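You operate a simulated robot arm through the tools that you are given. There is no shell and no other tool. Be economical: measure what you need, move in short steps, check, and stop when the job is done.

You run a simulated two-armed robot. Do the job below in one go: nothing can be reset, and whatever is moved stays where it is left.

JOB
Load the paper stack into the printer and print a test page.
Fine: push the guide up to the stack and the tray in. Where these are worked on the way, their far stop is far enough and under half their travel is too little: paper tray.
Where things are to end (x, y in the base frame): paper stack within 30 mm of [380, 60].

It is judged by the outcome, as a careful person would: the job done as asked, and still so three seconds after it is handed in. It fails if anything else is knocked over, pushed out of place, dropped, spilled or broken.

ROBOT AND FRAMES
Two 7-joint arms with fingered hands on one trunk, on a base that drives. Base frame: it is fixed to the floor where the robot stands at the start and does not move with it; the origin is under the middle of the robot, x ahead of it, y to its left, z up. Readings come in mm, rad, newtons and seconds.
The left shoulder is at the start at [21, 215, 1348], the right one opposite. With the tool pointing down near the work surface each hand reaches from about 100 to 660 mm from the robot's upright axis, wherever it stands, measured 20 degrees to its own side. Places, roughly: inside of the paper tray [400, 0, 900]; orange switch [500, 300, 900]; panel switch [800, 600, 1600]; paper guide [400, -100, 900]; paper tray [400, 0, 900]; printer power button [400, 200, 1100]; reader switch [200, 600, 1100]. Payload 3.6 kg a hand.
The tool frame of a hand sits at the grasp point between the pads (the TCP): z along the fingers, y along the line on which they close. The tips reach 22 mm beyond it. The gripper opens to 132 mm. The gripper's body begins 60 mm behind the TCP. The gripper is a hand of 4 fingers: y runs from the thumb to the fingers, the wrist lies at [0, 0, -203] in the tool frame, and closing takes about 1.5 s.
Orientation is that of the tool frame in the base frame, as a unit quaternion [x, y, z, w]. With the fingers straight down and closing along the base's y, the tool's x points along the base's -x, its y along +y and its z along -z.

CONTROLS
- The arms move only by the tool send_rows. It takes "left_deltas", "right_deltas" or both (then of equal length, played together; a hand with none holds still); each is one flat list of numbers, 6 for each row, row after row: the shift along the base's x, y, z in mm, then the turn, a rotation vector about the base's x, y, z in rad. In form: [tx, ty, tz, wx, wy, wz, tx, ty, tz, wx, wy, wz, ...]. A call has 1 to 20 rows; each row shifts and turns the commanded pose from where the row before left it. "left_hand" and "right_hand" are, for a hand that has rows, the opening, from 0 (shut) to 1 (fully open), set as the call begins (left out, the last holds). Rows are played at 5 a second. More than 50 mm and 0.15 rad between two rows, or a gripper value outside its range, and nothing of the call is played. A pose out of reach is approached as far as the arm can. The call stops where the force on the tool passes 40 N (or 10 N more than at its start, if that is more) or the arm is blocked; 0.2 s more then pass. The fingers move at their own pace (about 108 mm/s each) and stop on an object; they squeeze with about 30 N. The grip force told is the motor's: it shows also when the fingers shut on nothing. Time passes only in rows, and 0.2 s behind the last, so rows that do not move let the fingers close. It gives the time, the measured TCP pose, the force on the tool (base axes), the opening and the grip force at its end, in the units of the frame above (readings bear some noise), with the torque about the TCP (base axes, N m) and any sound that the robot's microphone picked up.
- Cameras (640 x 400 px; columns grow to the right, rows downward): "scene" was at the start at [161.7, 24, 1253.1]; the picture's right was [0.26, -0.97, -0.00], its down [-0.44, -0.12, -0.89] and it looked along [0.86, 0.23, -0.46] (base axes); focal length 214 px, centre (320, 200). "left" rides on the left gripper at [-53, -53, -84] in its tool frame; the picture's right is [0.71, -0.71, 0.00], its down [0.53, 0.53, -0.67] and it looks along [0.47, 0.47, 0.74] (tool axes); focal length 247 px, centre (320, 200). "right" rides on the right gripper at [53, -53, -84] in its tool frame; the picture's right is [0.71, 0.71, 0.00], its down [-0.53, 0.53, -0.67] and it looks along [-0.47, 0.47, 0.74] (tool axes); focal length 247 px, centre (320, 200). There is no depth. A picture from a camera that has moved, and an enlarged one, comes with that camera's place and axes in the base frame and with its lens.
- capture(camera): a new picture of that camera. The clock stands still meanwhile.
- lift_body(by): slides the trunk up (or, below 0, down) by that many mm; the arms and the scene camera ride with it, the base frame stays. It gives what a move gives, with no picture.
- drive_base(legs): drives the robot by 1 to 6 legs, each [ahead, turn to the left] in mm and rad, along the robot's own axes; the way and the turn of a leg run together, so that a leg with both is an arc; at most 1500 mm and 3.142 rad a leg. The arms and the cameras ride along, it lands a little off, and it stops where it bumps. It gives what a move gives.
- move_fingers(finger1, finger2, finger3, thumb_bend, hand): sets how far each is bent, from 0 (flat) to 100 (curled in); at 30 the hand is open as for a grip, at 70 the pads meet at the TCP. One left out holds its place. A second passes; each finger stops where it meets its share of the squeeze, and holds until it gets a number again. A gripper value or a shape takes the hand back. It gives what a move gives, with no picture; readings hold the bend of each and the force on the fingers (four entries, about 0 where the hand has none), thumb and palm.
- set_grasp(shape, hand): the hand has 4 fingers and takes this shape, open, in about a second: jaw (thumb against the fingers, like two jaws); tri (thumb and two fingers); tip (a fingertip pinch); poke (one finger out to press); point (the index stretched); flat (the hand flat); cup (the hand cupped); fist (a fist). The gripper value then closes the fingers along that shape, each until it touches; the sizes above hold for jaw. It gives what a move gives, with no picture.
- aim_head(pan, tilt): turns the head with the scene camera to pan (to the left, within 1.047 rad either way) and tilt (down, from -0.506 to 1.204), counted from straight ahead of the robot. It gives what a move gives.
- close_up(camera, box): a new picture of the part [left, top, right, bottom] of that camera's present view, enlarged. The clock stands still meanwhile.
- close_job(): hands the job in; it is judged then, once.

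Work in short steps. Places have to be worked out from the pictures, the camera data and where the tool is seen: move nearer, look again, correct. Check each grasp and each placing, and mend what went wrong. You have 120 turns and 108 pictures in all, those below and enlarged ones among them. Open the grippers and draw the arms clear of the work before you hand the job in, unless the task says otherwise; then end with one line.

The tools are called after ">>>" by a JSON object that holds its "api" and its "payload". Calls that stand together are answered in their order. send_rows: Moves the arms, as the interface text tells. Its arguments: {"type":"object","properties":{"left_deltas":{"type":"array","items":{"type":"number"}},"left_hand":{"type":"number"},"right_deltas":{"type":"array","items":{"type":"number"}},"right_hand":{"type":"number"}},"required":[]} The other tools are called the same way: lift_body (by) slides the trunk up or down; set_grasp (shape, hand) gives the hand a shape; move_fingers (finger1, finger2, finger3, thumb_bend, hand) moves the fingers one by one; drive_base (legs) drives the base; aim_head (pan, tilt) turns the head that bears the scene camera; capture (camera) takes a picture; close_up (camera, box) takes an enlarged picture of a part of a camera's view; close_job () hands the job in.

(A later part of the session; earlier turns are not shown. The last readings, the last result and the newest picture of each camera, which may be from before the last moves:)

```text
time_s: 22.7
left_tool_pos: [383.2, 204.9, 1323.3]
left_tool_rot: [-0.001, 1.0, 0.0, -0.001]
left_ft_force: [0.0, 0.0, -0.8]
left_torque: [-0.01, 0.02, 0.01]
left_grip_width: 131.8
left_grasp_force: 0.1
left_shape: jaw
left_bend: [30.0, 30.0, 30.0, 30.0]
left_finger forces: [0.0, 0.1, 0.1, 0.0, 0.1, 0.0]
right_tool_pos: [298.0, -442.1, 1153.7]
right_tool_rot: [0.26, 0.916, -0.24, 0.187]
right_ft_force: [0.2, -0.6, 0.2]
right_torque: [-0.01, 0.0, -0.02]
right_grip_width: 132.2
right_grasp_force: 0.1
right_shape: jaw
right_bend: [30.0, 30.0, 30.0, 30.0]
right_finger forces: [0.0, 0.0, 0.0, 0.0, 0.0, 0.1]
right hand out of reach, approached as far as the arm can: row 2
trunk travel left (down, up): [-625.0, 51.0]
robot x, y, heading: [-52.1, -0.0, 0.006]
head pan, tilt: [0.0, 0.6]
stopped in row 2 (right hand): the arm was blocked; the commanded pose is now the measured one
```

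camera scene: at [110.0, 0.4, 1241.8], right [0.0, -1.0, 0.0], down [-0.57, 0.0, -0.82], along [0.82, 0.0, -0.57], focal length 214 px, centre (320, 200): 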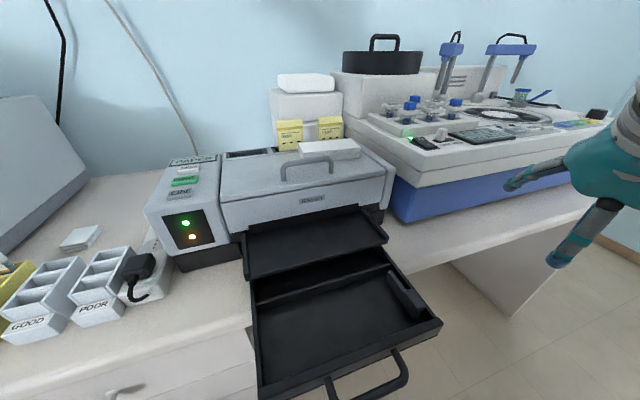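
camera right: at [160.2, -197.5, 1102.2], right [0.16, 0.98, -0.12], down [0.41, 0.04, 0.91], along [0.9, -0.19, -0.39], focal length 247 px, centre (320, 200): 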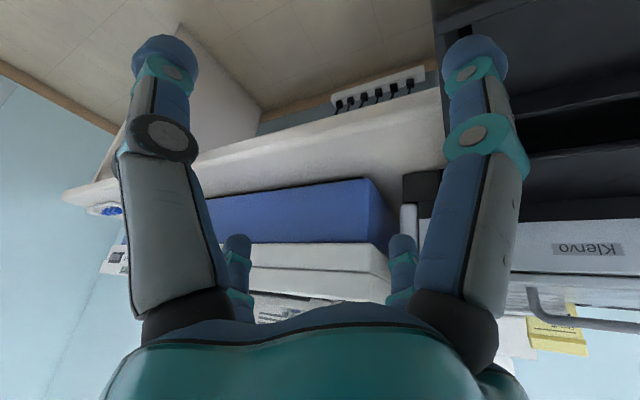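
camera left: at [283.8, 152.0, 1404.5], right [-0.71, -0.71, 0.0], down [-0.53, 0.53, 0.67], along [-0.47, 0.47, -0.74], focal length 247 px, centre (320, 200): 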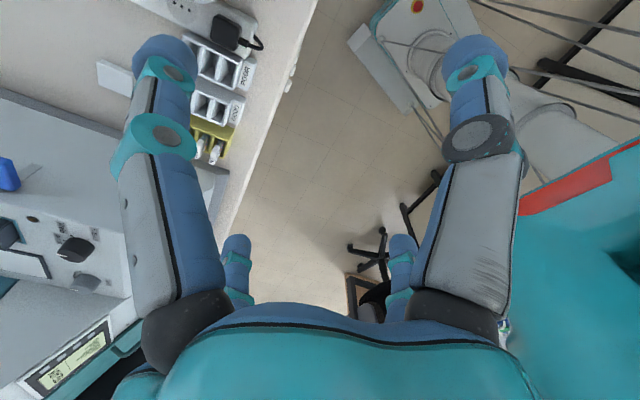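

Trying to unfold the arm upward-forward, toward its original height where it was comfortable.

>>> {"api": "send_rows", "payload": {"right_deltas": [15, 0, 20, 0, 0, 0, 15, 0, 20, 0, 0, 0, 15, 0, 20, 0, 0, 0, 15, 0, 20, 0, 0, 0, 15, 0, 20, 0, 0, 0, 15, 0, 20, 0, 0, 0]}}

>>> {"api": "aim_head", "payload": {"pan": -0.7, "tilt": 0.4}}

>>> {"api": "capture", "payload": {"camera": "scene"}}

```text
time_s: 24.1
left_tool_pos: [382.2, 205.6, 1323.3]
left_tool_rot: [-0.001, 1.0, 0.0, 0.0]
left_ft_force: [0.7, 0.8, 0.1]
left_torque: [-0.01, 0.0, 0.0]
left_grip_width: 131.8
left_grasp_force: 0.1
left_shape: jaw
left_bend: [30.0, 30.0, 30.0, 30.0]
left_finger forces: [0.0, 0.0, 0.1, 0.1, 0.0, 0.1]
right_tool_pos: [389.6, -441.2, 1273.0]
right_tool_rot: [0.259, 0.917, -0.24, 0.185]
right_ft_force: [0.1, -0.4, 0.6]
right_torque: [0.03, 0.0, -0.03]
right_grip_width: 132.1
right_grasp_force: 0.0
right_shape: jaw
right_bend: [30.0, 30.0, 30.0, 30.0]
right_finger forces: [0.0, 0.0, 0.1, 0.0, 0.0, 0.0]
trunk travel left (down, up): [-625.0, 51.0]
robot x, y, heading: [-51.3, -1.8, 0.001]
head pan, tilt: [0.0, 0.6]
```

```text
time_s: 25.1
left_tool_pos: [382.5, 205.4, 1324.3]
left_tool_rot: [-0.002, 1.0, 0.0, 0.002]
left_ft_force: [-0.2, -0.3, -0.1]
left_torque: [0.0, 0.0, 0.02]
left_grip_width: 132.1
left_grasp_force: 0.0
left_shape: jaw
left_bend: [30.0, 30.0, 30.0, 30.0]
left_finger forces: [0.1, 0.0, 0.0, 0.0, 0.0, 0.1]
right_tool_pos: [388.2, -440.7, 1271.7]
right_tool_rot: [0.259, 0.917, -0.24, 0.185]
right_ft_force: [-0.1, 0.4, 0.3]
right_torque: [0.0, -0.04, -0.01]
right_grip_width: 131.8
right_grasp_force: 0.0
right_shape: jaw
right_bend: [30.0, 30.0, 30.0, 30.0]
right_finger forces: [0.1, 0.0, 0.1, 0.0, 0.1, 0.0]
trunk travel left (down, up): [-625.0, 51.0]
robot x, y, heading: [-47.1, -0.3, 0.002]
head pan, tilt: [-0.7, 0.4]
```

```text
79 pictures are left
camera scene: at [93.5, -59.1, 1259.9], right [-0.64, -0.77, 0.0], down [-0.3, 0.25, -0.92], along [0.71, -0.59, -0.39], focal length 214 px, centre (320, 200)
```

scene: 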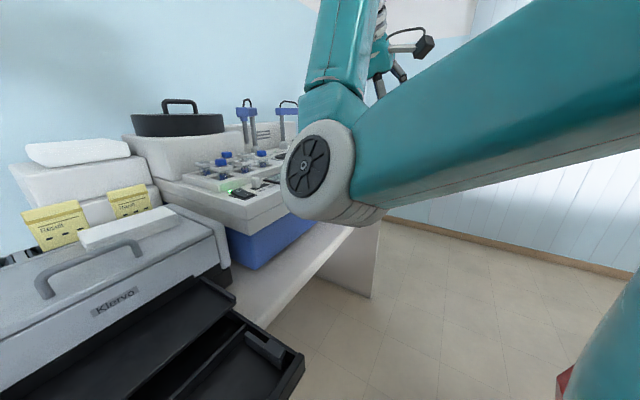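

Translation works now; the elbow has swung inward. I try the rotation to neutral here in free space.

>>> {"api": "send_rows", "payload": {"right_deltas": [10, 0, 10, 0.082, 0.0635, 0.089, 10, 0, 10, 0.082, 0.0635, 0.089, 0, 0, 10, 0.082, 0.0635, 0.089, 0, 0, 10, 0.082, 0.0635, 0.089, 0, 0, 10, 0.082, 0.0635, 0.089, 0, 0, 10, 0.082, 0.0635, 0.089]}}

>>> {"api": "capture", "payload": {"camera": "scene"}}

```text
time_s: 26.6
left_tool_pos: [382.3, 204.3, 1323.9]
left_tool_rot: [-0.001, 1.0, 0.0, 0.0]
left_ft_force: [0.1, -0.2, -0.2]
left_torque: [0.0, 0.0, -0.02]
left_grip_width: 131.8
left_grasp_force: 0.1
left_shape: jaw
left_bend: [30.0, 30.0, 30.0, 30.0]
left_finger forces: [0.0, 0.0, 0.0, 0.1, 0.0, 0.1]
right_tool_pos: [408.0, -440.9, 1332.9]
right_tool_rot: [-0.001, 1.0, 0.0, 0.0]
right_ft_force: [-0.1, -0.1, -0.6]
right_torque: [-0.01, 0.03, -0.02]
right_grip_width: 131.8
right_grasp_force: 0.1
right_shape: jaw
right_bend: [30.0, 30.0, 30.0, 30.0]
right_finger forces: [0.0, 0.0, 0.0, 0.0, 0.1, 0.0]
trunk travel left (down, up): [-625.0, 51.0]
robot x, y, heading: [-50.7, -1.3, -0.001]
head pan, tilt: [-0.7, 0.4]
```

```text
78 pictures are left
camera scene: at [93.3, -59.4, 1259.9], right [-0.64, -0.77, 0.0], down [-0.3, 0.25, -0.92], along [0.7, -0.59, -0.39], focal length 214 px, centre (320, 200)
```

scene: 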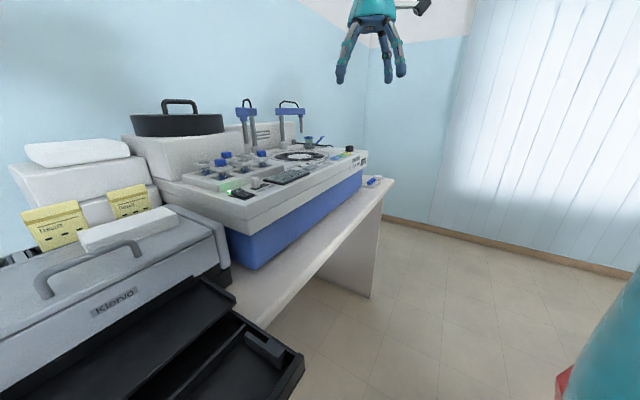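

Recovered to neutral. Now I bring the right hand to a viewpoint above the stack with yaw 18.5°.

>>> {"api": "send_rows", "payload": {"right_deltas": [7, 32, -10, 0, 0, 0.0323, 7, 32, -10, 0, 0, 0.0323, 7, 32, -10, 0, 0, 0.0323, 7, 32, -10, 0, 0, 0.0323, 7, 32, -10, 0, 0, 0.0323, 7, 32, -10, 0, 0, 0.0323, 7, 32, -10, 0, 0, 0.0323, 7, 32, -10, 0, 0, 0.0323, 7, 32, -10, 0, 0, 0.0323, 7, 32, -10, 0, 0, 0.0323]}}

>>> {"api": "capture", "payload": {"camera": "right"}}

>>> {"api": "close_up", "payload": {"camera": "right", "box": [200, 20, 450, 260]}}

```text
time_s: 27.5
left_tool_pos: [382.5, 205.3, 1325.1]
left_tool_rot: [-0.001, 1.0, -0.001, 0.0]
left_ft_force: [0.1, 0.0, 0.7]
left_torque: [0.0, 0.01, 0.0]
left_grip_width: 131.8
left_grasp_force: 0.0
left_shape: jaw
left_bend: [30.0, 30.0, 30.0, 30.0]
left_finger forces: [0.0, 0.0, 0.1, 0.1, 0.1, 0.0]
right_tool_pos: [417.8, -409.3, 1319.2]
right_tool_rot: [0.034, 0.999, 0.017, 0.027]
right_ft_force: [0.3, -0.3, 0.5]
right_torque: [0.0, -0.02, -0.01]
right_grip_width: 131.9
right_grasp_force: 0.0
right_shape: jaw
right_bend: [30.0, 30.0, 30.0, 30.0]
right_finger forces: [0.0, 0.1, 0.1, 0.0, 0.1, 0.1]
trunk travel left (down, up): [-625.0, 51.0]
robot x, y, heading: [-47.4, 1.0, 0.003]
head pan, tilt: [-0.7, 0.4]
stopped in row 4 (right hand): the arm was blocked; the commanded pose is now the measured one
```

```text
77 pictures are left
camera right: at [355.6, -462.6, 1398.7], right [-0.66, 0.75, -0.01], down [0.52, 0.47, 0.71], along [0.54, 0.46, -0.7], focal length 247 px, centre (320, 200)
```

right: 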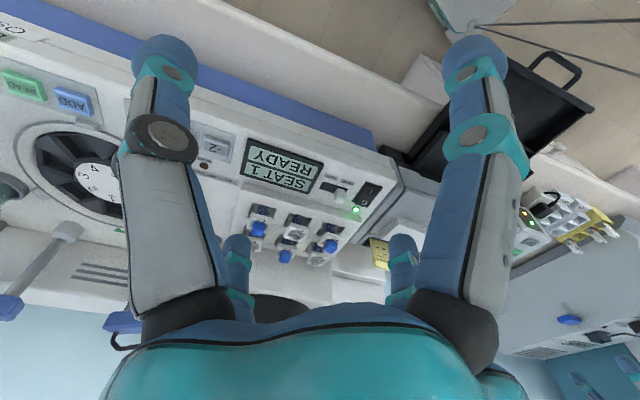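

```text
1.67 times, centred on (325, 140) of right
camera zoom: at [355.6, -462.6, 1398.7], right [-0.66, 0.75, -0.01], down [0.52, 0.47, 0.71], along [0.54, 0.46, -0.7], focal length 412 px, centre (312, 300)
```

zoom: 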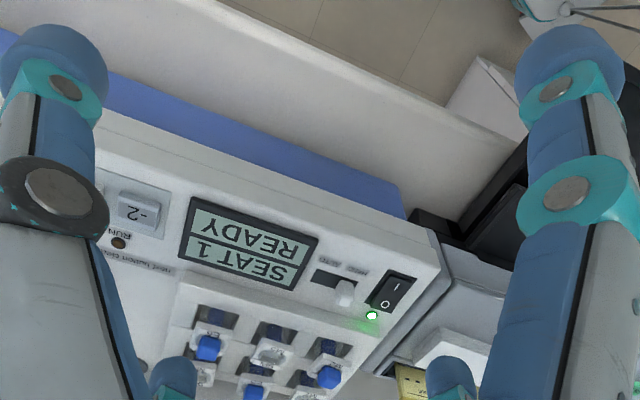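

The right arm's elbow is stuck inward, so I'll use the left arm for the stack and leave the right parked. I measure the stack with the head camera.

>>> {"api": "aim_head", "payload": {"pan": 0.0, "tilt": 0.45}}

>>> {"api": "close_up", "payload": {"camera": "scene", "box": [260, 130, 400, 230]}}

>>> {"api": "close_up", "payload": {"camera": "left", "box": [0, 0, 640, 400]}}

```text
time_s: 28.5
left_tool_pos: [381.8, 205.3, 1324.2]
left_tool_rot: [-0.002, 1.0, 0.0, 0.0]
left_ft_force: [0.1, 0.1, -0.4]
left_torque: [-0.01, 0.01, 0.01]
left_grip_width: 131.8
left_grasp_force: 0.2
left_shape: jaw
left_bend: [30.0, 30.0, 30.0, 30.0]
left_finger forces: [0.1, 0.0, 0.0, 0.0, 0.1, 0.0]
right_tool_pos: [417.9, -409.9, 1319.5]
right_tool_rot: [0.034, 0.999, 0.016, 0.027]
right_ft_force: [-0.2, 0.8, 0.1]
right_torque: [0.03, 0.0, -0.02]
right_grip_width: 131.9
right_grasp_force: 0.1
right_shape: jaw
right_bend: [30.0, 30.0, 30.0, 30.0]
right_finger forces: [0.1, 0.0, 0.0, 0.1, 0.0, 0.1]
trunk travel left (down, up): [-625.0, 51.0]
robot x, y, heading: [-50.5, -0.5, 0.002]
head pan, tilt: [0.0, 0.45]
```

```text
4.00 times, centred on (330, 180) of scene
camera zoom: at [114.5, 0.3, 1255.2], right [0.0, -1.0, 0.0], down [-0.44, 0.0, -0.9], along [0.9, 0.0, -0.44], focal length 858 px, centre (280, 280)
```

zoom: 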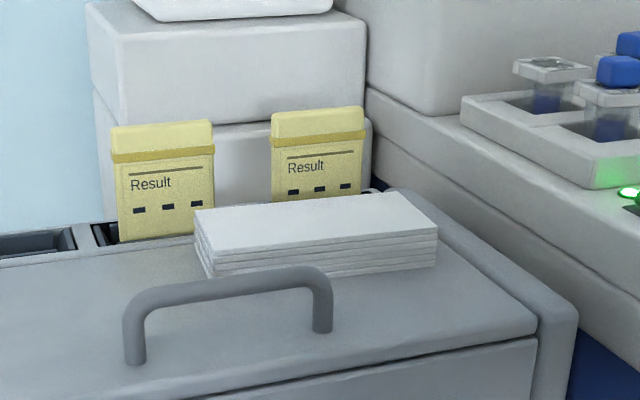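

```text
1.00 times, centred on (320, 200) of left (not enlarged: the box is as wide or as high as the picture)
camera zoom: at [434.7, 152.2, 1408.9], right [-0.71, -0.71, 0.0], down [-0.53, 0.52, 0.67], along [-0.47, 0.47, -0.74], focal length 247 px, centre (320, 200)
```

zoom: 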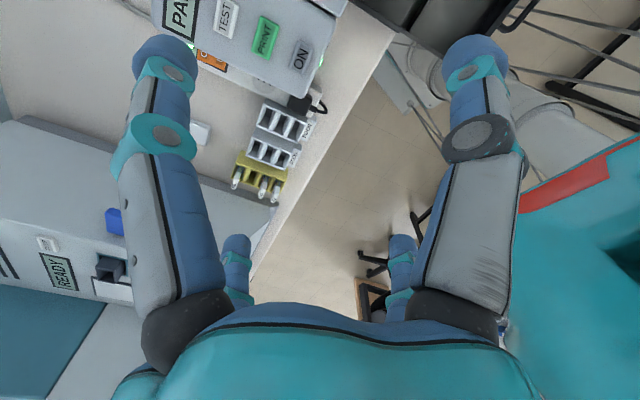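

Stack: ~122×57 mm, centre (556,-16), top z≈1077, yaw ≈15°, its back near the yellow cards. I look at my left hand from the head to learn the finger layout.

>>> {"api": "aim_head", "payload": {"pan": 0.65, "tilt": -0.25}}

>>> {"api": "close_up", "payload": {"camera": "scene", "box": [200, 80, 440, 320]}}

```text
time_s: 29.6
left_tool_pos: [381.1, 205.0, 1325.0]
left_tool_rot: [-0.001, 1.0, -0.001, 0.0]
left_ft_force: [0.0, 0.3, -0.3]
left_torque: [-0.02, 0.0, 0.01]
left_grip_width: 131.7
left_grasp_force: 0.1
left_shape: jaw
left_bend: [30.0, 30.0, 30.0, 30.0]
left_finger forces: [0.1, 0.0, 0.0, 0.0, 0.1, 0.0]
right_tool_pos: [417.5, -409.9, 1319.9]
right_tool_rot: [0.034, 0.999, 0.018, 0.027]
right_ft_force: [-0.5, -0.3, -0.3]
right_torque: [-0.02, -0.01, -0.01]
right_grip_width: 131.7
right_grasp_force: 0.0
right_shape: jaw
right_bend: [30.0, 30.0, 30.0, 30.0]
right_finger forces: [0.1, 0.1, 0.1, 0.0, 0.0, 0.0]
trunk travel left (down, up): [-625.0, 51.0]
robot x, y, heading: [-51.9, 2.1, 0.0]
head pan, tilt: [0.649, -0.25]
```

```text
1.67 times, centred on (320, 200) of scene
camera zoom: at [87.2, 49.5, 1318.3], right [0.6, -0.8, 0.0], down [0.2, 0.15, -0.97], along [0.77, 0.59, 0.25], focal length 358 px, centre (320, 200)
```

zoom: 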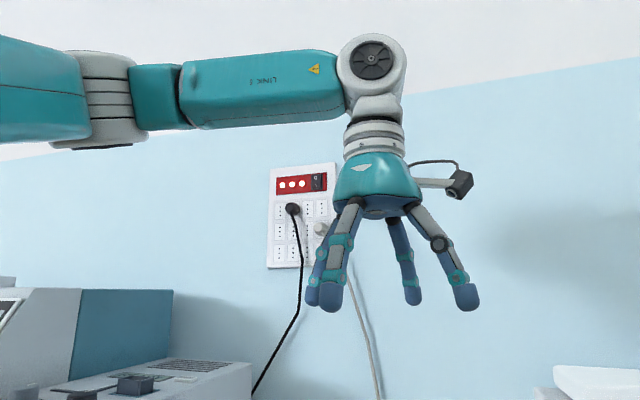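

The thumb is on the -y side with fingers on the +y side. I bring the left hand over the stack (slightly forward of centre), yaw 14.5°, high, and look.

>>> {"api": "send_rows", "payload": {"left_deltas": [20.5, -28, -18, 0, 0, 0.0316, 20.5, -28, -18, 0, 0, 0.0316, 20.5, -28, -18, 0, 0, 0.0316, 20.5, -28, -18, 0, 0, 0.0316, 20.5, -28, -18, 0, 0, 0.0316, 20.5, -28, -18, 0, 0, 0.0316, 20.5, -28, -18, 0, 0, 0.0316, 20.5, -28, -18, 0, 0, 0.0316]}}

>>> {"api": "aim_head", "payload": {"pan": 0.0, "tilt": 0.3}}

>>> {"api": "close_up", "payload": {"camera": "scene", "box": [220, 80, 420, 260]}}

>>> {"api": "capture", "payload": {"camera": "left"}}

```text
time_s: 31.4
left_tool_pos: [524.9, 2.5, 1189.7]
left_tool_rot: [-0.119, 0.993, 0.0, 0.0]
left_ft_force: [-0.5, -0.3, 0.2]
left_torque: [-0.02, 0.02, 0.02]
left_grip_width: 132.0
left_grasp_force: 0.1
left_shape: jaw
left_bend: [30.0, 30.0, 30.0, 30.0]
left_finger forces: [0.1, 0.0, 0.0, 0.0, 0.0, 0.1]
left hand out of reach, approached as far as the arm can: row 8
right_tool_pos: [417.8, -409.2, 1320.2]
right_tool_rot: [0.033, 0.999, 0.016, 0.027]
right_ft_force: [-0.3, 0.0, -0.1]
right_torque: [-0.03, 0.0, -0.01]
right_grip_width: 132.0
right_grasp_force: 0.0
right_shape: jaw
right_bend: [30.0, 30.0, 30.0, 30.0]
right_finger forces: [0.0, 0.1, 0.0, 0.0, 0.0, 0.0]
trunk travel left (down, up): [-625.0, 51.0]
robot x, y, heading: [-52.5, 0.1, 0.004]
head pan, tilt: [0.649, -0.25]
```

```text
time_s: 32.4
left_tool_pos: [524.8, 1.4, 1189.0]
left_tool_rot: [-0.119, 0.993, 0.0, 0.0]
left_ft_force: [0.3, 0.3, -0.1]
left_torque: [-0.03, 0.04, 0.01]
left_grip_width: 131.8
left_grasp_force: 0.0
left_shape: jaw
left_bend: [30.0, 30.0, 30.0, 30.0]
left_finger forces: [0.0, 0.0, 0.0, 0.1, 0.0, 0.1]
right_tool_pos: [417.4, -410.3, 1319.7]
right_tool_rot: [0.035, 0.999, 0.018, 0.027]
right_ft_force: [1.1, 0.5, -0.3]
right_torque: [0.0, 0.02, 0.0]
right_grip_width: 132.2
right_grasp_force: 0.0
right_shape: jaw
right_bend: [30.0, 30.0, 30.0, 30.0]
right_finger forces: [0.1, 0.0, 0.1, 0.1, 0.1, 0.1]
trunk travel left (down, up): [-625.0, 51.0]
robot x, y, heading: [-51.9, 1.5, 0.006]
head pan, tilt: [0.0, 0.3]
```

```text
2.22 times, centred on (320, 170) of scene
camera zoom: at [116.1, 0.7, 1269.2], right [0.0, -1.0, 0.0], down [-0.3, 0.0, -0.96], along [0.96, 0.0, -0.3], focal length 477 px, centre (320, 267)
```

zoom: 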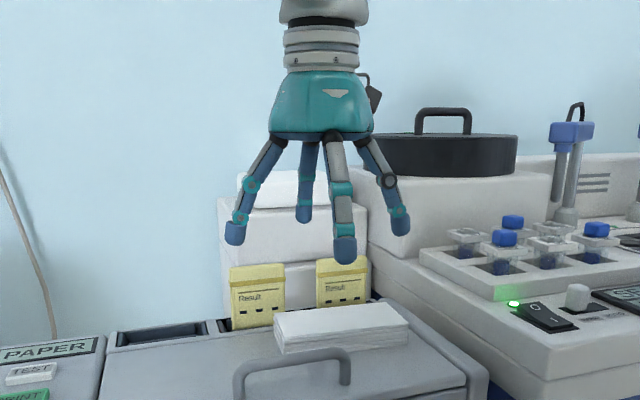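

```text
71 pictures are left
camera left: at [589.1, -38.4, 1273.2], right [-0.52, -0.85, 0.0], down [-0.64, 0.39, 0.67], along [-0.57, 0.35, -0.74], focal length 247 px, centre (320, 200)
```

left: 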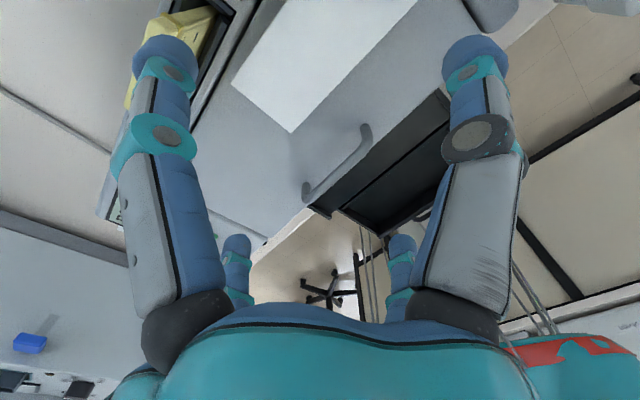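

The four fingers stand as a cross (thumb at -y, finger opposite, two at ±x), so the side fingers must be curled away. Also reach is short; I drive 50 mm forward and curl fingers 1 and 3 to see which they are.

>>> {"api": "drive_base", "payload": {"legs": [[50, 0]]}}

>>> {"api": "move_fingers", "payload": {"hand": "left", "finger1": 100, "finger3": 100, "finger2": 25, "thumb_bend": 25}}

>>> {"api": "capture", "payload": {"camera": "left"}}

>>> {"api": "close_up", "payload": {"camera": "scene", "box": [220, 80, 420, 260]}}

```text
time_s: 33.4
left_tool_pos: [567.6, -0.6, 1193.2]
left_tool_rot: [-0.119, 0.993, 0.0, 0.005]
left_ft_force: [0.2, -0.3, 0.6]
left_torque: [-0.04, -0.08, -0.02]
left_grip_width: 132.2
left_grasp_force: 0.1
left_shape: jaw
left_bend: [30.0, 30.0, 30.0, 30.0]
left_finger forces: [0.0, 0.0, 0.0, 0.0, 0.0, 0.1]
right_tool_pos: [456.7, -409.4, 1324.5]
right_tool_rot: [0.035, 0.999, 0.017, 0.032]
right_ft_force: [-1.3, 0.3, -0.4]
right_torque: [-0.02, 0.0, 0.0]
right_grip_width: 131.8
right_grasp_force: 0.0
right_shape: jaw
right_bend: [30.0, 30.0, 30.0, 30.0]
right_finger forces: [0.1, 0.0, 0.0, 0.0, 0.0, 0.1]
trunk travel left (down, up): [-625.0, 51.0]
robot x, y, heading: [0.4, -2.0, -0.0]
head pan, tilt: [0.0, 0.3]
```

```text
time_s: 34.4
left_tool_pos: [574.4, 0.1, 1192.1]
left_tool_rot: [-0.12, 0.993, 0.001, 0.001]
left_ft_force: [0.2, 0.4, 0.5]
left_torque: [-0.02, -0.01, -0.03]
left_grip_width: 63.1
left_grasp_force: 0.1
left_shape: fingers
left_bend: [83.0, 25.0, 83.0, 25.0]
left_finger forces: [0.0, 0.1, 0.0, 0.0, 0.0, 0.0]
right_tool_pos: [464.0, -410.6, 1321.1]
right_tool_rot: [0.037, 0.999, 0.016, 0.029]
right_ft_force: [-0.1, 0.7, 0.5]
right_torque: [-0.01, -0.03, 0.01]
right_grip_width: 132.0
right_grasp_force: 0.0
right_shape: jaw
right_bend: [30.0, 30.0, 30.0, 30.0]
right_finger forces: [0.0, 0.0, 0.0, 0.0, 0.0, 0.0]
trunk travel left (down, up): [-625.0, 51.0]
robot x, y, heading: [0.5, -0.4, 0.006]
head pan, tilt: [0.0, 0.3]
```

```text
70 pictures are left
camera left: at [637.2, -39.5, 1276.0], right [-0.52, -0.85, 0.0], down [-0.64, 0.39, 0.67], along [-0.57, 0.35, -0.75], focal length 247 px, centre (320, 200)
```

left: 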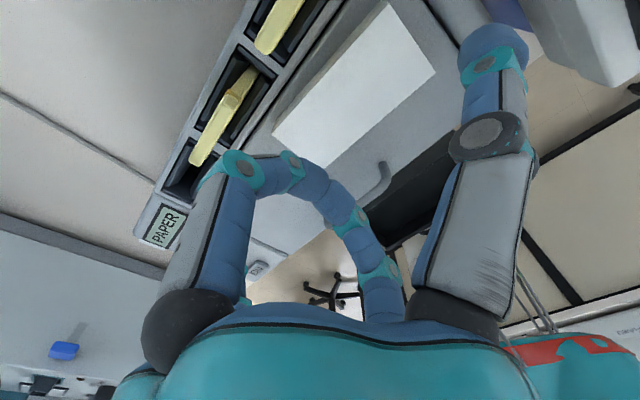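

```text
2.22 times, centred on (320, 170) of scene
camera zoom: at [164.6, 0.6, 1269.3], right [0.0, -1.0, 0.0], down [-0.3, 0.0, -0.96], along [0.96, 0.0, -0.3], focal length 477 px, centre (320, 267)
```

zoom: 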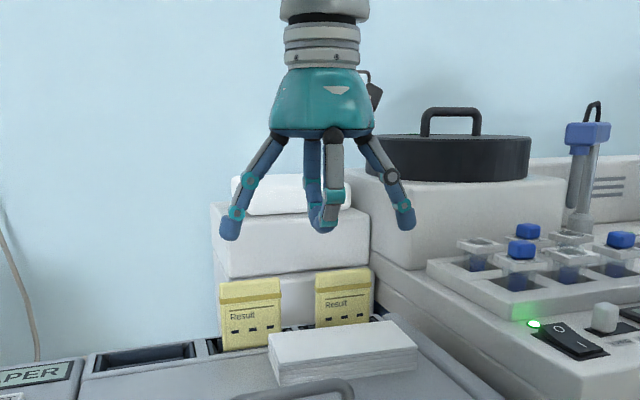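

The stack is ~123×60 at centre (562,-17), yaw 15°, with ~25 mm free behind it. I'll grip it lengthwise with thumb and finger 2; the rear side finger must be curled. I test which one that is.

>>> {"api": "move_fingers", "payload": {"hand": "left", "finger1": 45, "finger3": 45, "finger2": 25, "thumb_bend": 25}}

>>> {"api": "move_fingers", "payload": {"hand": "left", "finger3": 100}}

>>> {"api": "capture", "payload": {"camera": "left"}}

>>> {"api": "close_up", "payload": {"camera": "scene", "box": [260, 100, 400, 240]}}

```text
time_s: 35.4
left_tool_pos: [574.1, -0.2, 1192.5]
left_tool_rot: [-0.119, 0.993, 0.0, 0.001]
left_ft_force: [0.7, 0.3, 0.5]
left_torque: [0.02, 0.02, -0.02]
left_grip_width: 76.6
left_grasp_force: 0.0
left_shape: fingers
left_bend: [45.0, 25.0, 45.0, 25.0]
left_finger forces: [0.0, 0.0, 0.1, 0.0, 0.0, 0.0]
right_tool_pos: [465.9, -410.7, 1321.5]
right_tool_rot: [0.036, 0.999, 0.018, 0.029]
right_ft_force: [-0.5, 0.4, 0.2]
right_torque: [0.01, 0.02, -0.01]
right_grip_width: 132.0
right_grasp_force: 0.1
right_shape: jaw
right_bend: [30.0, 30.0, 30.0, 30.0]
right_finger forces: [0.0, 0.1, 0.0, 0.0, 0.0, 0.0]
trunk travel left (down, up): [-625.0, 51.0]
robot x, y, heading: [-0.7, 1.2, 0.0]
head pan, tilt: [0.0, 0.3]
```

```text
time_s: 36.4
left_tool_pos: [574.4, -0.7, 1190.9]
left_tool_rot: [-0.119, 0.993, 0.0, 0.001]
left_ft_force: [0.6, -0.2, -0.5]
left_torque: [-0.02, 0.0, 0.03]
left_grip_width: 76.6
left_grasp_force: 0.1
left_shape: fingers
left_bend: [45.0, 25.0, 100.0, 25.0]
left_finger forces: [0.0, 0.0, 0.1, 0.1, 0.0, 0.0]
right_tool_pos: [464.7, -410.8, 1321.5]
right_tool_rot: [0.036, 0.999, 0.017, 0.028]
right_ft_force: [0.5, -0.6, -0.3]
right_torque: [0.04, -0.01, -0.02]
right_grip_width: 131.8
right_grasp_force: 0.1
right_shape: jaw
right_bend: [30.0, 30.0, 30.0, 30.0]
right_finger forces: [0.0, 0.0, 0.1, 0.1, 0.0, 0.0]
trunk travel left (down, up): [-625.0, 51.0]
robot x, y, heading: [-2.8, 1.0, 0.005]
head pan, tilt: [0.0, 0.3]
```

```text
68 pictures are left
camera left: at [638.7, -39.5, 1275.2], right [-0.52, -0.85, 0.0], down [-0.64, 0.39, 0.67], along [-0.57, 0.35, -0.74], focal length 247 px, centre (320, 200)
```

left: 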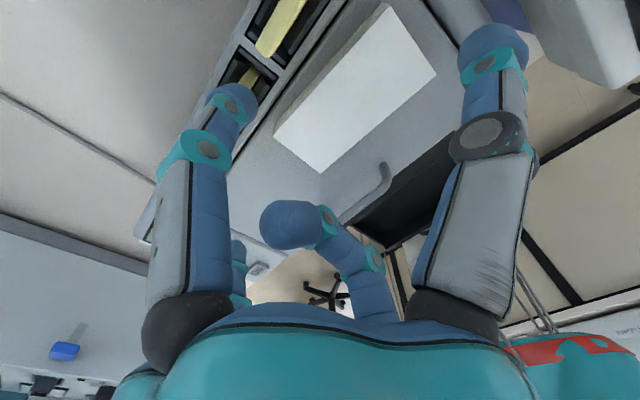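

```text
2.86 times, centred on (330, 170) of scene
camera zoom: at [166.1, 0.5, 1269.1], right [0.0, -1.0, 0.0], down [-0.3, 0.0, -0.95], along [0.95, 0.0, -0.3], focal length 613 px, centre (291, 286)
```

zoom: 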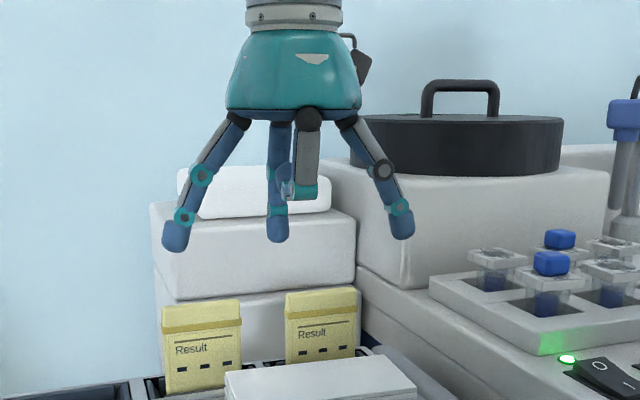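

Finger 3 is the front one; finger 1 the rear. I curl finger 1 fully, set finger 3 half, and move over the stack centre at z≈1150.

>>> {"api": "move_fingers", "payload": {"hand": "left", "finger3": 45}}

>>> {"api": "move_fingers", "payload": {"hand": "left", "finger1": 100}}

>>> {"api": "send_rows", "payload": {"left_deltas": [-6, -8, -15, 0, 0, 0.012, -6, -8.5, -15, 0, 0, 0.011]}}

>>> {"api": "capture", "payload": {"camera": "left"}}

>>> {"api": "close_up", "payload": {"camera": "scene", "box": [260, 100, 400, 240]}}

```text
time_s: 37.4
left_tool_pos: [575.2, -0.9, 1191.4]
left_tool_rot: [-0.12, 0.993, 0.0, 0.001]
left_ft_force: [-0.9, -0.7, -0.2]
left_torque: [0.01, 0.01, 0.03]
left_grip_width: 76.3
left_grasp_force: 0.0
left_shape: fingers
left_bend: [45.0, 25.0, 45.0, 25.0]
left_finger forces: [0.0, 0.1, 0.0, 0.1, 0.0, 0.1]
right_tool_pos: [465.6, -411.5, 1321.6]
right_tool_rot: [0.037, 0.999, 0.017, 0.029]
right_ft_force: [-0.1, 0.3, 1.3]
right_torque: [0.01, 0.0, 0.02]
right_grip_width: 132.0
right_grasp_force: 0.0
right_shape: jaw
right_bend: [30.0, 30.0, 30.0, 30.0]
right_finger forces: [0.0, 0.0, 0.0, 0.0, 0.0, 0.0]
trunk travel left (down, up): [-625.0, 51.0]
robot x, y, heading: [-1.8, 0.0, 0.003]
head pan, tilt: [0.0, 0.3]
```

```text
time_s: 38.4
left_tool_pos: [574.0, -0.4, 1190.8]
left_tool_rot: [-0.119, 0.993, 0.001, 0.002]
left_ft_force: [1.1, -0.2, 0.1]
left_torque: [0.02, -0.02, -0.03]
left_grip_width: 75.0
left_grasp_force: 0.0
left_shape: fingers
left_bend: [100.0, 25.0, 45.0, 25.0]
left_finger forces: [0.1, 0.0, 0.0, 0.0, 0.1, 0.1]
right_tool_pos: [465.6, -411.4, 1321.6]
right_tool_rot: [0.037, 0.999, 0.017, 0.029]
right_ft_force: [0.6, 0.1, 0.3]
right_torque: [0.04, 0.01, -0.01]
right_grip_width: 132.0
right_grasp_force: 0.0
right_shape: jaw
right_bend: [30.0, 30.0, 30.0, 30.0]
right_finger forces: [0.1, 0.1, 0.0, 0.1, 0.1, 0.1]
trunk travel left (down, up): [-625.0, 51.0]
robot x, y, heading: [-2.2, -0.5, 0.008]
head pan, tilt: [0.0, 0.3]
```

```text
time_s: 39.0
left_tool_pos: [563.6, -16.6, 1161.7]
left_tool_rot: [-0.131, 0.991, 0.0, 0.001]
left_ft_force: [-0.4, -0.1, 0.4]
left_torque: [0.0, 0.0, 0.02]
left_grip_width: 74.7
left_grasp_force: 0.1
left_shape: fingers
left_bend: [100.0, 25.0, 45.0, 25.0]
left_finger forces: [0.0, 0.0, 0.1, 0.0, 0.0, 0.0]
right_tool_pos: [465.4, -410.6, 1322.1]
right_tool_rot: [0.036, 0.999, 0.018, 0.029]
right_ft_force: [-0.4, -0.3, 0.6]
right_torque: [0.01, 0.0, 0.02]
right_grip_width: 131.8
right_grasp_force: 0.0
right_shape: jaw
right_bend: [30.0, 30.0, 30.0, 30.0]
right_finger forces: [0.0, 0.0, 0.0, 0.0, 0.1, 0.1]
trunk travel left (down, up): [-625.0, 51.0]
robot x, y, heading: [0.9, 0.2, 0.001]
head pan, tilt: [0.0, 0.3]
```

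```text
66 pictures are left
camera left: at [627.4, -54.3, 1245.0], right [-0.5, -0.87, 0.0], down [-0.65, 0.37, 0.67], along [-0.58, 0.33, -0.74], focal length 247 px, centre (320, 200)
```

left: 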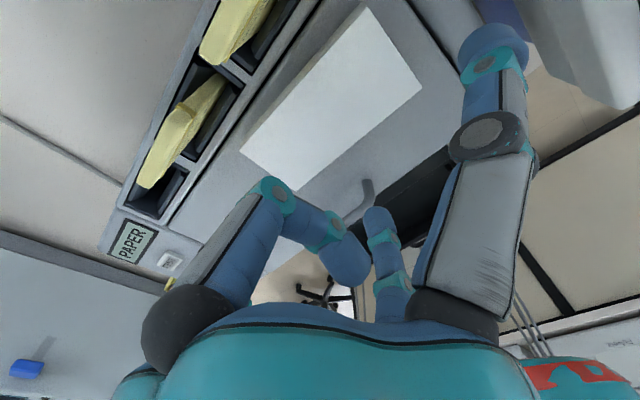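

```text
2.86 times, centred on (330, 170) of scene
camera zoom: at [166.1, 0.3, 1269.1], right [0.0, -1.0, 0.0], down [-0.3, 0.0, -0.95], along [0.95, 0.0, -0.3], focal length 613 px, centre (291, 286)
```

zoom: 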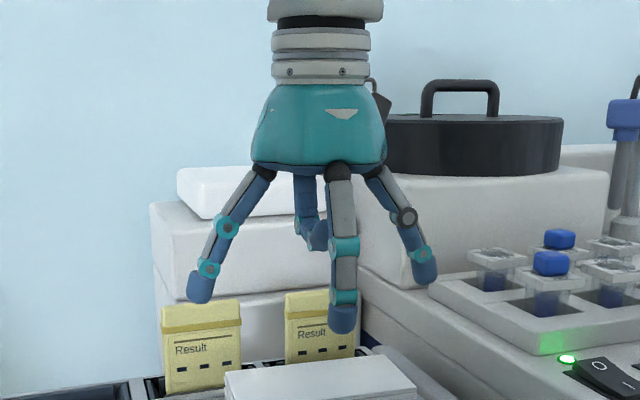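

Well centred (stack centre (560,-19)). I widen thumb and finger 2 a little and descend to z≈1105, then check.

>>> {"api": "move_fingers", "payload": {"hand": "left", "finger2": 21, "thumb_bend": 21}}

>>> {"api": "send_rows", "payload": {"left_deltas": [-3, -2, -19, 0, 0, 0, 0, 0, -19, 0, 0, 0, 0, 0, -19, 0, 0, 0]}}

>>> {"api": "capture", "payload": {"camera": "left"}}

>>> {"api": "close_up", "payload": {"camera": "scene", "box": [260, 120, 400, 260]}}

```text
time_s: 40.0
left_tool_pos: [563.6, -16.0, 1160.6]
left_tool_rot: [-0.13, 0.991, 0.0, 0.0]
left_ft_force: [-0.2, -0.3, -0.1]
left_torque: [-0.02, -0.04, 0.01]
left_grip_width: 77.0
left_grasp_force: 0.0
left_shape: fingers
left_bend: [100.0, 21.0, 45.0, 21.0]
left_finger forces: [0.1, 0.0, 0.0, 0.1, 0.1, 0.0]
right_tool_pos: [464.8, -411.3, 1320.7]
right_tool_rot: [0.037, 0.999, 0.018, 0.029]
right_ft_force: [0.0, -0.6, 0.3]
right_torque: [-0.03, 0.02, 0.02]
right_grip_width: 131.7
right_grasp_force: 0.1
right_shape: jaw
right_bend: [30.0, 30.0, 30.0, 30.0]
right_finger forces: [0.0, 0.0, 0.0, 0.0, 0.0, 0.1]
trunk travel left (down, up): [-625.0, 51.0]
robot x, y, heading: [-0.3, 1.1, 0.003]
head pan, tilt: [0.0, 0.3]
```

```text
time_s: 40.8
left_tool_pos: [559.3, -19.4, 1104.6]
left_tool_rot: [-0.13, 0.991, 0.0, 0.0]
left_ft_force: [-0.4, -0.1, 0.0]
left_torque: [0.01, -0.03, 0.02]
left_grip_width: 77.1
left_grasp_force: 0.1
left_shape: fingers
left_bend: [100.0, 21.0, 45.0, 21.0]
left_finger forces: [0.0, 0.0, 0.0, 0.0, 0.0, 0.0]
right_tool_pos: [467.1, -410.8, 1321.7]
right_tool_rot: [0.036, 0.999, 0.017, 0.029]
right_ft_force: [-0.5, 0.3, 0.0]
right_torque: [0.0, -0.04, 0.0]
right_grip_width: 131.5
right_grasp_force: 0.0
right_shape: jaw
right_bend: [30.0, 30.0, 30.0, 30.0]
right_finger forces: [0.0, 0.0, 0.0, 0.1, 0.1, 0.1]
trunk travel left (down, up): [-625.0, 51.0]
robot x, y, heading: [-1.6, 1.2, 0.003]
head pan, tilt: [0.0, 0.3]
```

```text
64 pictures are left
camera left: at [624.1, -57.0, 1188.1], right [-0.5, -0.87, 0.0], down [-0.65, 0.37, 0.67], along [-0.58, 0.33, -0.74], focal length 247 px, centre (320, 200)
```

left: 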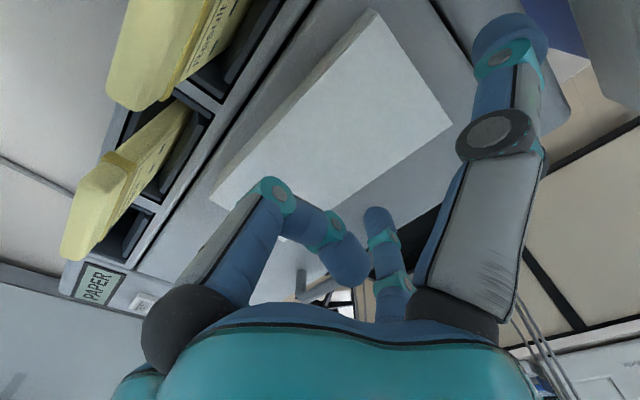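

```text
2.86 times, centred on (330, 190) of scene
camera zoom: at [166.2, 0.4, 1269.1], right [0.0, -1.0, 0.0], down [-0.3, 0.0, -0.95], along [0.95, 0.0, -0.3], focal length 613 px, centre (291, 229)
```

zoom: 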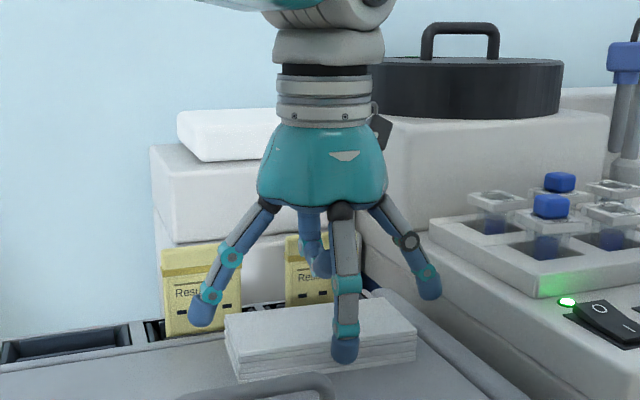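

Clearances look right. I descend to ~1084 and close thumb and finger 2 on the ends.

>>> {"api": "send_rows", "payload": {"left_deltas": [0, 0, -10, 0, 0, 0, 0, 0, -10, 0, 0, 0]}}

>>> {"api": "move_fingers", "payload": {"hand": "left", "finger2": 60, "thumb_bend": 60}}

>>> {"api": "capture", "payload": {"camera": "left"}}

>>> {"api": "close_up", "payload": {"camera": "scene", "box": [260, 120, 400, 260]}}

```text
time_s: 41.4
left_tool_pos: [565.9, -12.9, 1087.7]
left_tool_rot: [-0.137, 0.991, -0.002, 0.003]
left_ft_force: [-0.8, -0.4, -0.5]
left_torque: [0.0, -0.02, 0.0]
left_grip_width: 77.1
left_grasp_force: 0.1
left_shape: fingers
left_bend: [100.0, 21.0, 45.0, 21.0]
left_finger forces: [0.1, 0.1, 0.0, 0.0, 0.1, 0.1]
right_tool_pos: [464.9, -411.4, 1320.7]
right_tool_rot: [0.037, 0.999, 0.016, 0.028]
right_ft_force: [-0.3, 1.0, 0.5]
right_torque: [0.0, -0.02, -0.03]
right_grip_width: 132.0
right_grasp_force: 0.1
right_shape: jaw
right_bend: [30.0, 30.0, 30.0, 30.0]
right_finger forces: [0.0, 0.0, 0.0, 0.0, 0.0, 0.1]
trunk travel left (down, up): [-625.0, 51.0]
robot x, y, heading: [2.0, -1.3, 0.004]
head pan, tilt: [0.0, 0.3]
```

```text
time_s: 42.4
left_tool_pos: [564.3, -13.0, 1086.9]
left_tool_rot: [-0.137, 0.991, 0.0, 0.003]
left_ft_force: [3.0, -4.7, 14.9]
left_torque: [-0.97, -0.29, 0.1]
left_grip_width: 67.0
left_grasp_force: 16.6
left_shape: fingers
left_bend: [100.0, 31.0, 45.0, 37.0]
left_finger forces: [0.0, 12.7, 0.0, 0.0, 20.9, 0.1]
right_tool_pos: [464.2, -411.1, 1322.2]
right_tool_rot: [0.036, 0.999, 0.017, 0.028]
right_ft_force: [0.2, -0.1, 0.8]
right_torque: [0.0, 0.02, 0.03]
right_grip_width: 132.0
right_grasp_force: 0.0
right_shape: jaw
right_bend: [30.0, 30.0, 30.0, 30.0]
right_finger forces: [0.0, 0.1, 0.1, 0.0, 0.1, 0.1]
trunk travel left (down, up): [-625.0, 51.0]
robot x, y, heading: [-0.2, 1.6, 0.002]
head pan, tilt: [0.0, 0.3]
```

```text
62 pictures are left
camera left: at [628.6, -49.1, 1171.3], right [-0.49, -0.87, 0.0], down [-0.65, 0.36, 0.66], along [-0.58, 0.33, -0.75], focal length 247 px, centre (320, 200)
```

left: 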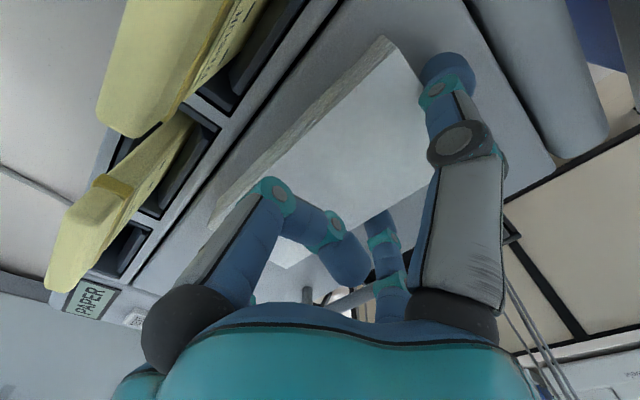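

```text
2.86 times, centred on (330, 190) of scene
camera zoom: at [165.2, 0.0, 1269.3], right [0.0, -1.0, 0.0], down [-0.3, 0.0, -0.96], along [0.96, 0.0, -0.3], focal length 613 px, centre (291, 229)
```

zoom: 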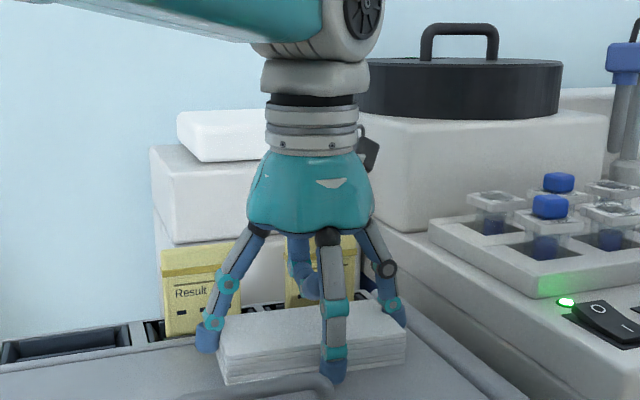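

Gripped at both ends (13/21 N). I lift 30 mm and check.

>>> {"api": "send_rows", "payload": {"left_deltas": [0, 0, 8, 0, 0, 0, 0, 0, 10, 0, 0, 0, 0, 0, 12, 0, 0, 0, 0, 0, 0, 0, 0, 0]}}

>>> {"api": "close_up", "payload": {"camera": "scene", "box": [260, 120, 400, 260]}}

```text
time_s: 43.4
left_tool_pos: [559.9, -19.3, 1113.7]
left_tool_rot: [-0.13, 0.991, 0.0, 0.0]
left_ft_force: [0.5, 0.1, -1.1]
left_torque: [0.02, 0.01, 0.02]
left_grip_width: 64.2
left_grasp_force: 15.9
left_shape: fingers
left_bend: [100.0, 28.0, 45.0, 40.0]
left_finger forces: [0.0, 15.7, 0.0, 0.0, 15.7, 0.1]
right_tool_pos: [465.9, -411.0, 1321.3]
right_tool_rot: [0.036, 0.999, 0.016, 0.028]
right_ft_force: [0.6, 0.4, -1.0]
right_torque: [-0.02, -0.03, 0.01]
right_grip_width: 131.7
right_grasp_force: 0.0
right_shape: jaw
right_bend: [30.0, 30.0, 30.0, 30.0]
right_finger forces: [0.0, 0.1, 0.0, 0.0, 0.1, 0.0]
trunk travel left (down, up): [-625.0, 51.0]
robot x, y, heading: [-1.6, -2.3, 0.002]
head pan, tilt: [0.0, 0.3]
```

```text
2.86 times, centred on (330, 190) of scene
camera zoom: at [166.3, 0.5, 1269.1], right [0.0, -1.0, 0.0], down [-0.3, 0.0, -0.95], along [0.95, 0.0, -0.3], focal length 613 px, centre (291, 229)
```

zoom: 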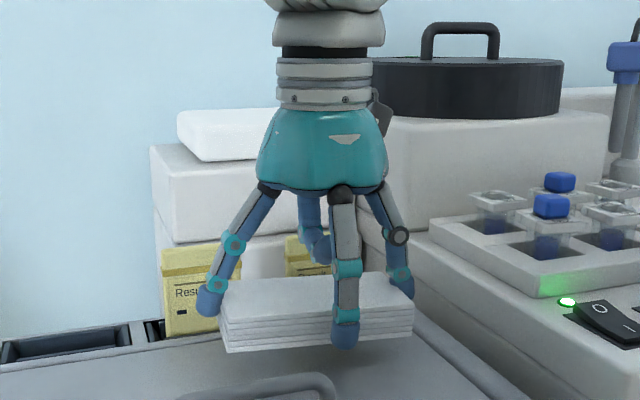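

Held firmly and level. I raise it well above the lid handle, then back the base 200 mm so the arm stays in this good posture.

>>> {"api": "send_rows", "payload": {"left_deltas": [0, 0, 15, 0, 0, 0, 0, 0, 15, 0, 0, 0, 0, 0, 15, 0, 0, 0, -5, 0, 10, 0, 0, 0.03, -5, 0, 0, 0, 0, 0.03]}}

>>> {"api": "drive_base", "payload": {"legs": [[-100, 0], [-100, 0]]}}

>>> {"api": "aim_head", "payload": {"pan": 0.0, "tilt": 0.65}}

>>> {"api": "capture", "payload": {"camera": "scene"}}

```text
time_s: 44.5
left_tool_pos: [551.5, -19.3, 1169.9]
left_tool_rot: [-0.161, 0.987, 0.0, 0.001]
left_ft_force: [-0.5, -0.1, -0.8]
left_torque: [-0.02, -0.01, -0.02]
left_grip_width: 64.1
left_grasp_force: 16.3
left_shape: fingers
left_bend: [100.0, 28.0, 45.0, 40.0]
left_finger forces: [0.0, 15.7, 0.1, 0.0, 15.8, 0.0]
right_tool_pos: [465.8, -411.1, 1321.2]
right_tool_rot: [0.036, 0.999, 0.017, 0.029]
right_ft_force: [0.1, 0.7, -0.4]
right_torque: [-0.04, 0.01, 0.02]
right_grip_width: 131.9
right_grasp_force: 0.1
right_shape: jaw
right_bend: [30.0, 30.0, 30.0, 30.0]
right_finger forces: [0.0, 0.0, 0.1, 0.0, 0.0, 0.0]
trunk travel left (down, up): [-625.0, 51.0]
robot x, y, heading: [-0.5, 2.3, 0.004]
head pan, tilt: [0.0, 0.3]
```

```text
time_s: 46.5
left_tool_pos: [349.5, -18.5, 1170.0]
left_tool_rot: [-0.161, 0.987, 0.0, 0.002]
left_ft_force: [0.1, 1.1, -1.2]
left_torque: [0.01, -0.04, 0.0]
left_grip_width: 64.1
left_grasp_force: 16.0
left_shape: fingers
left_bend: [100.0, 28.0, 45.0, 40.0]
left_finger forces: [0.0, 15.7, 0.0, 0.0, 15.8, 0.0]
right_tool_pos: [262.7, -411.7, 1322.4]
right_tool_rot: [0.038, 0.999, 0.017, 0.029]
right_ft_force: [-1.3, -0.4, 1.1]
right_torque: [0.01, -0.04, 0.0]
right_grip_width: 131.7
right_grasp_force: 0.1
right_shape: jaw
right_bend: [30.0, 30.0, 30.0, 30.0]
right_finger forces: [0.0, 0.0, 0.0, 0.0, 0.0, 0.0]
trunk travel left (down, up): [-625.0, 51.0]
robot x, y, heading: [-200.5, 0.9, -0.005]
head pan, tilt: [0.0, 0.3]
```

```text
time_s: 47.3
left_tool_pos: [349.2, -19.5, 1170.8]
left_tool_rot: [-0.161, 0.987, 0.0, 0.002]
left_ft_force: [0.2, 0.5, -1.6]
left_torque: [-0.04, 0.03, -0.02]
left_grip_width: 64.2
left_grasp_force: 15.6
left_shape: fingers
left_bend: [100.0, 28.0, 45.0, 40.0]
left_finger forces: [0.1, 15.7, 0.1, 0.1, 15.9, 0.1]
right_tool_pos: [262.8, -413.5, 1322.8]
right_tool_rot: [0.038, 0.999, 0.017, 0.03]
right_ft_force: [0.0, -0.4, 0.7]
right_torque: [0.0, 0.0, -0.01]
right_grip_width: 131.9
right_grasp_force: 0.1
right_shape: jaw
right_bend: [30.0, 30.0, 30.0, 30.0]
right_finger forces: [0.1, 0.0, 0.1, 0.0, 0.0, 0.0]
trunk travel left (down, up): [-625.0, 51.0]
robot x, y, heading: [-204.2, 3.5, 0.0]
head pan, tilt: [0.0, 0.649]
```

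```text
59 pictures are left
camera scene: at [-38.8, 0.4, 1237.2], right [0.0, -1.0, 0.0], down [-0.61, 0.0, -0.8], along [0.8, 0.0, -0.61], focal length 214 px, centre (320, 200)
```

scene: 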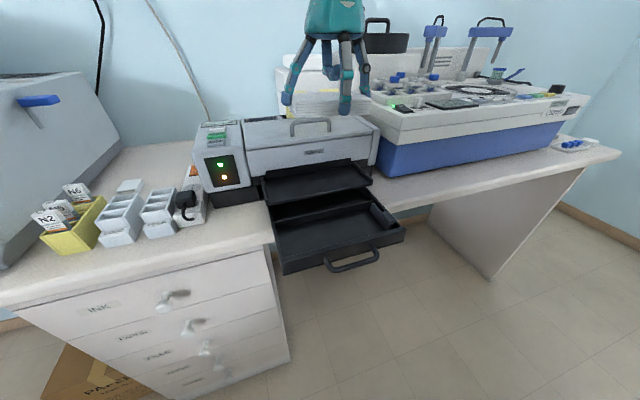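

Now I measure the open drawer compartment precisely.

>>> {"api": "close_up", "payload": {"camera": "scene", "box": [250, 150, 420, 290]}}

>>> {"api": "close_up", "payload": {"camera": "left", "box": [0, 0, 640, 400]}}

```text
2.86 times, centred on (335, 220) of scene
camera zoom: at [-38.8, 0.4, 1237.2], right [0.0, -1.0, 0.0], down [-0.61, 0.0, -0.8], along [0.8, 0.0, -0.61], focal length 613 px, centre (277, 143)
```

zoom: 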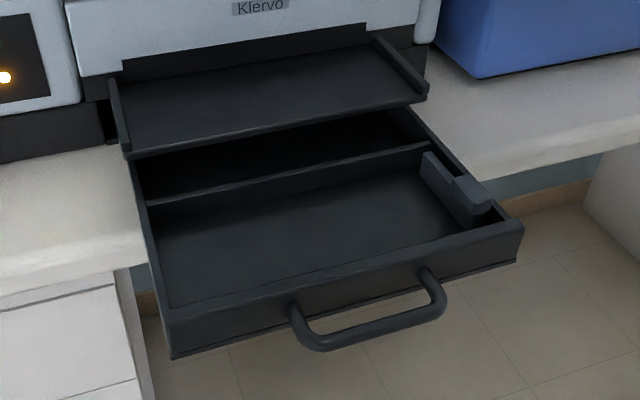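

```text
1.00 times, centred on (320, 200) of left (not enlarged: the box is as wide or as high as the picture)
camera zoom: at [415.3, -52.8, 1255.0], right [-0.45, -0.89, 0.0], down [-0.67, 0.33, 0.67], along [-0.6, 0.3, -0.75], focal length 247 px, centre (320, 200)
```

zoom: 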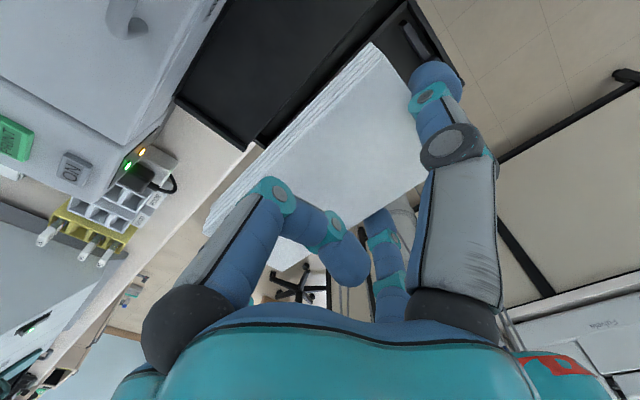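

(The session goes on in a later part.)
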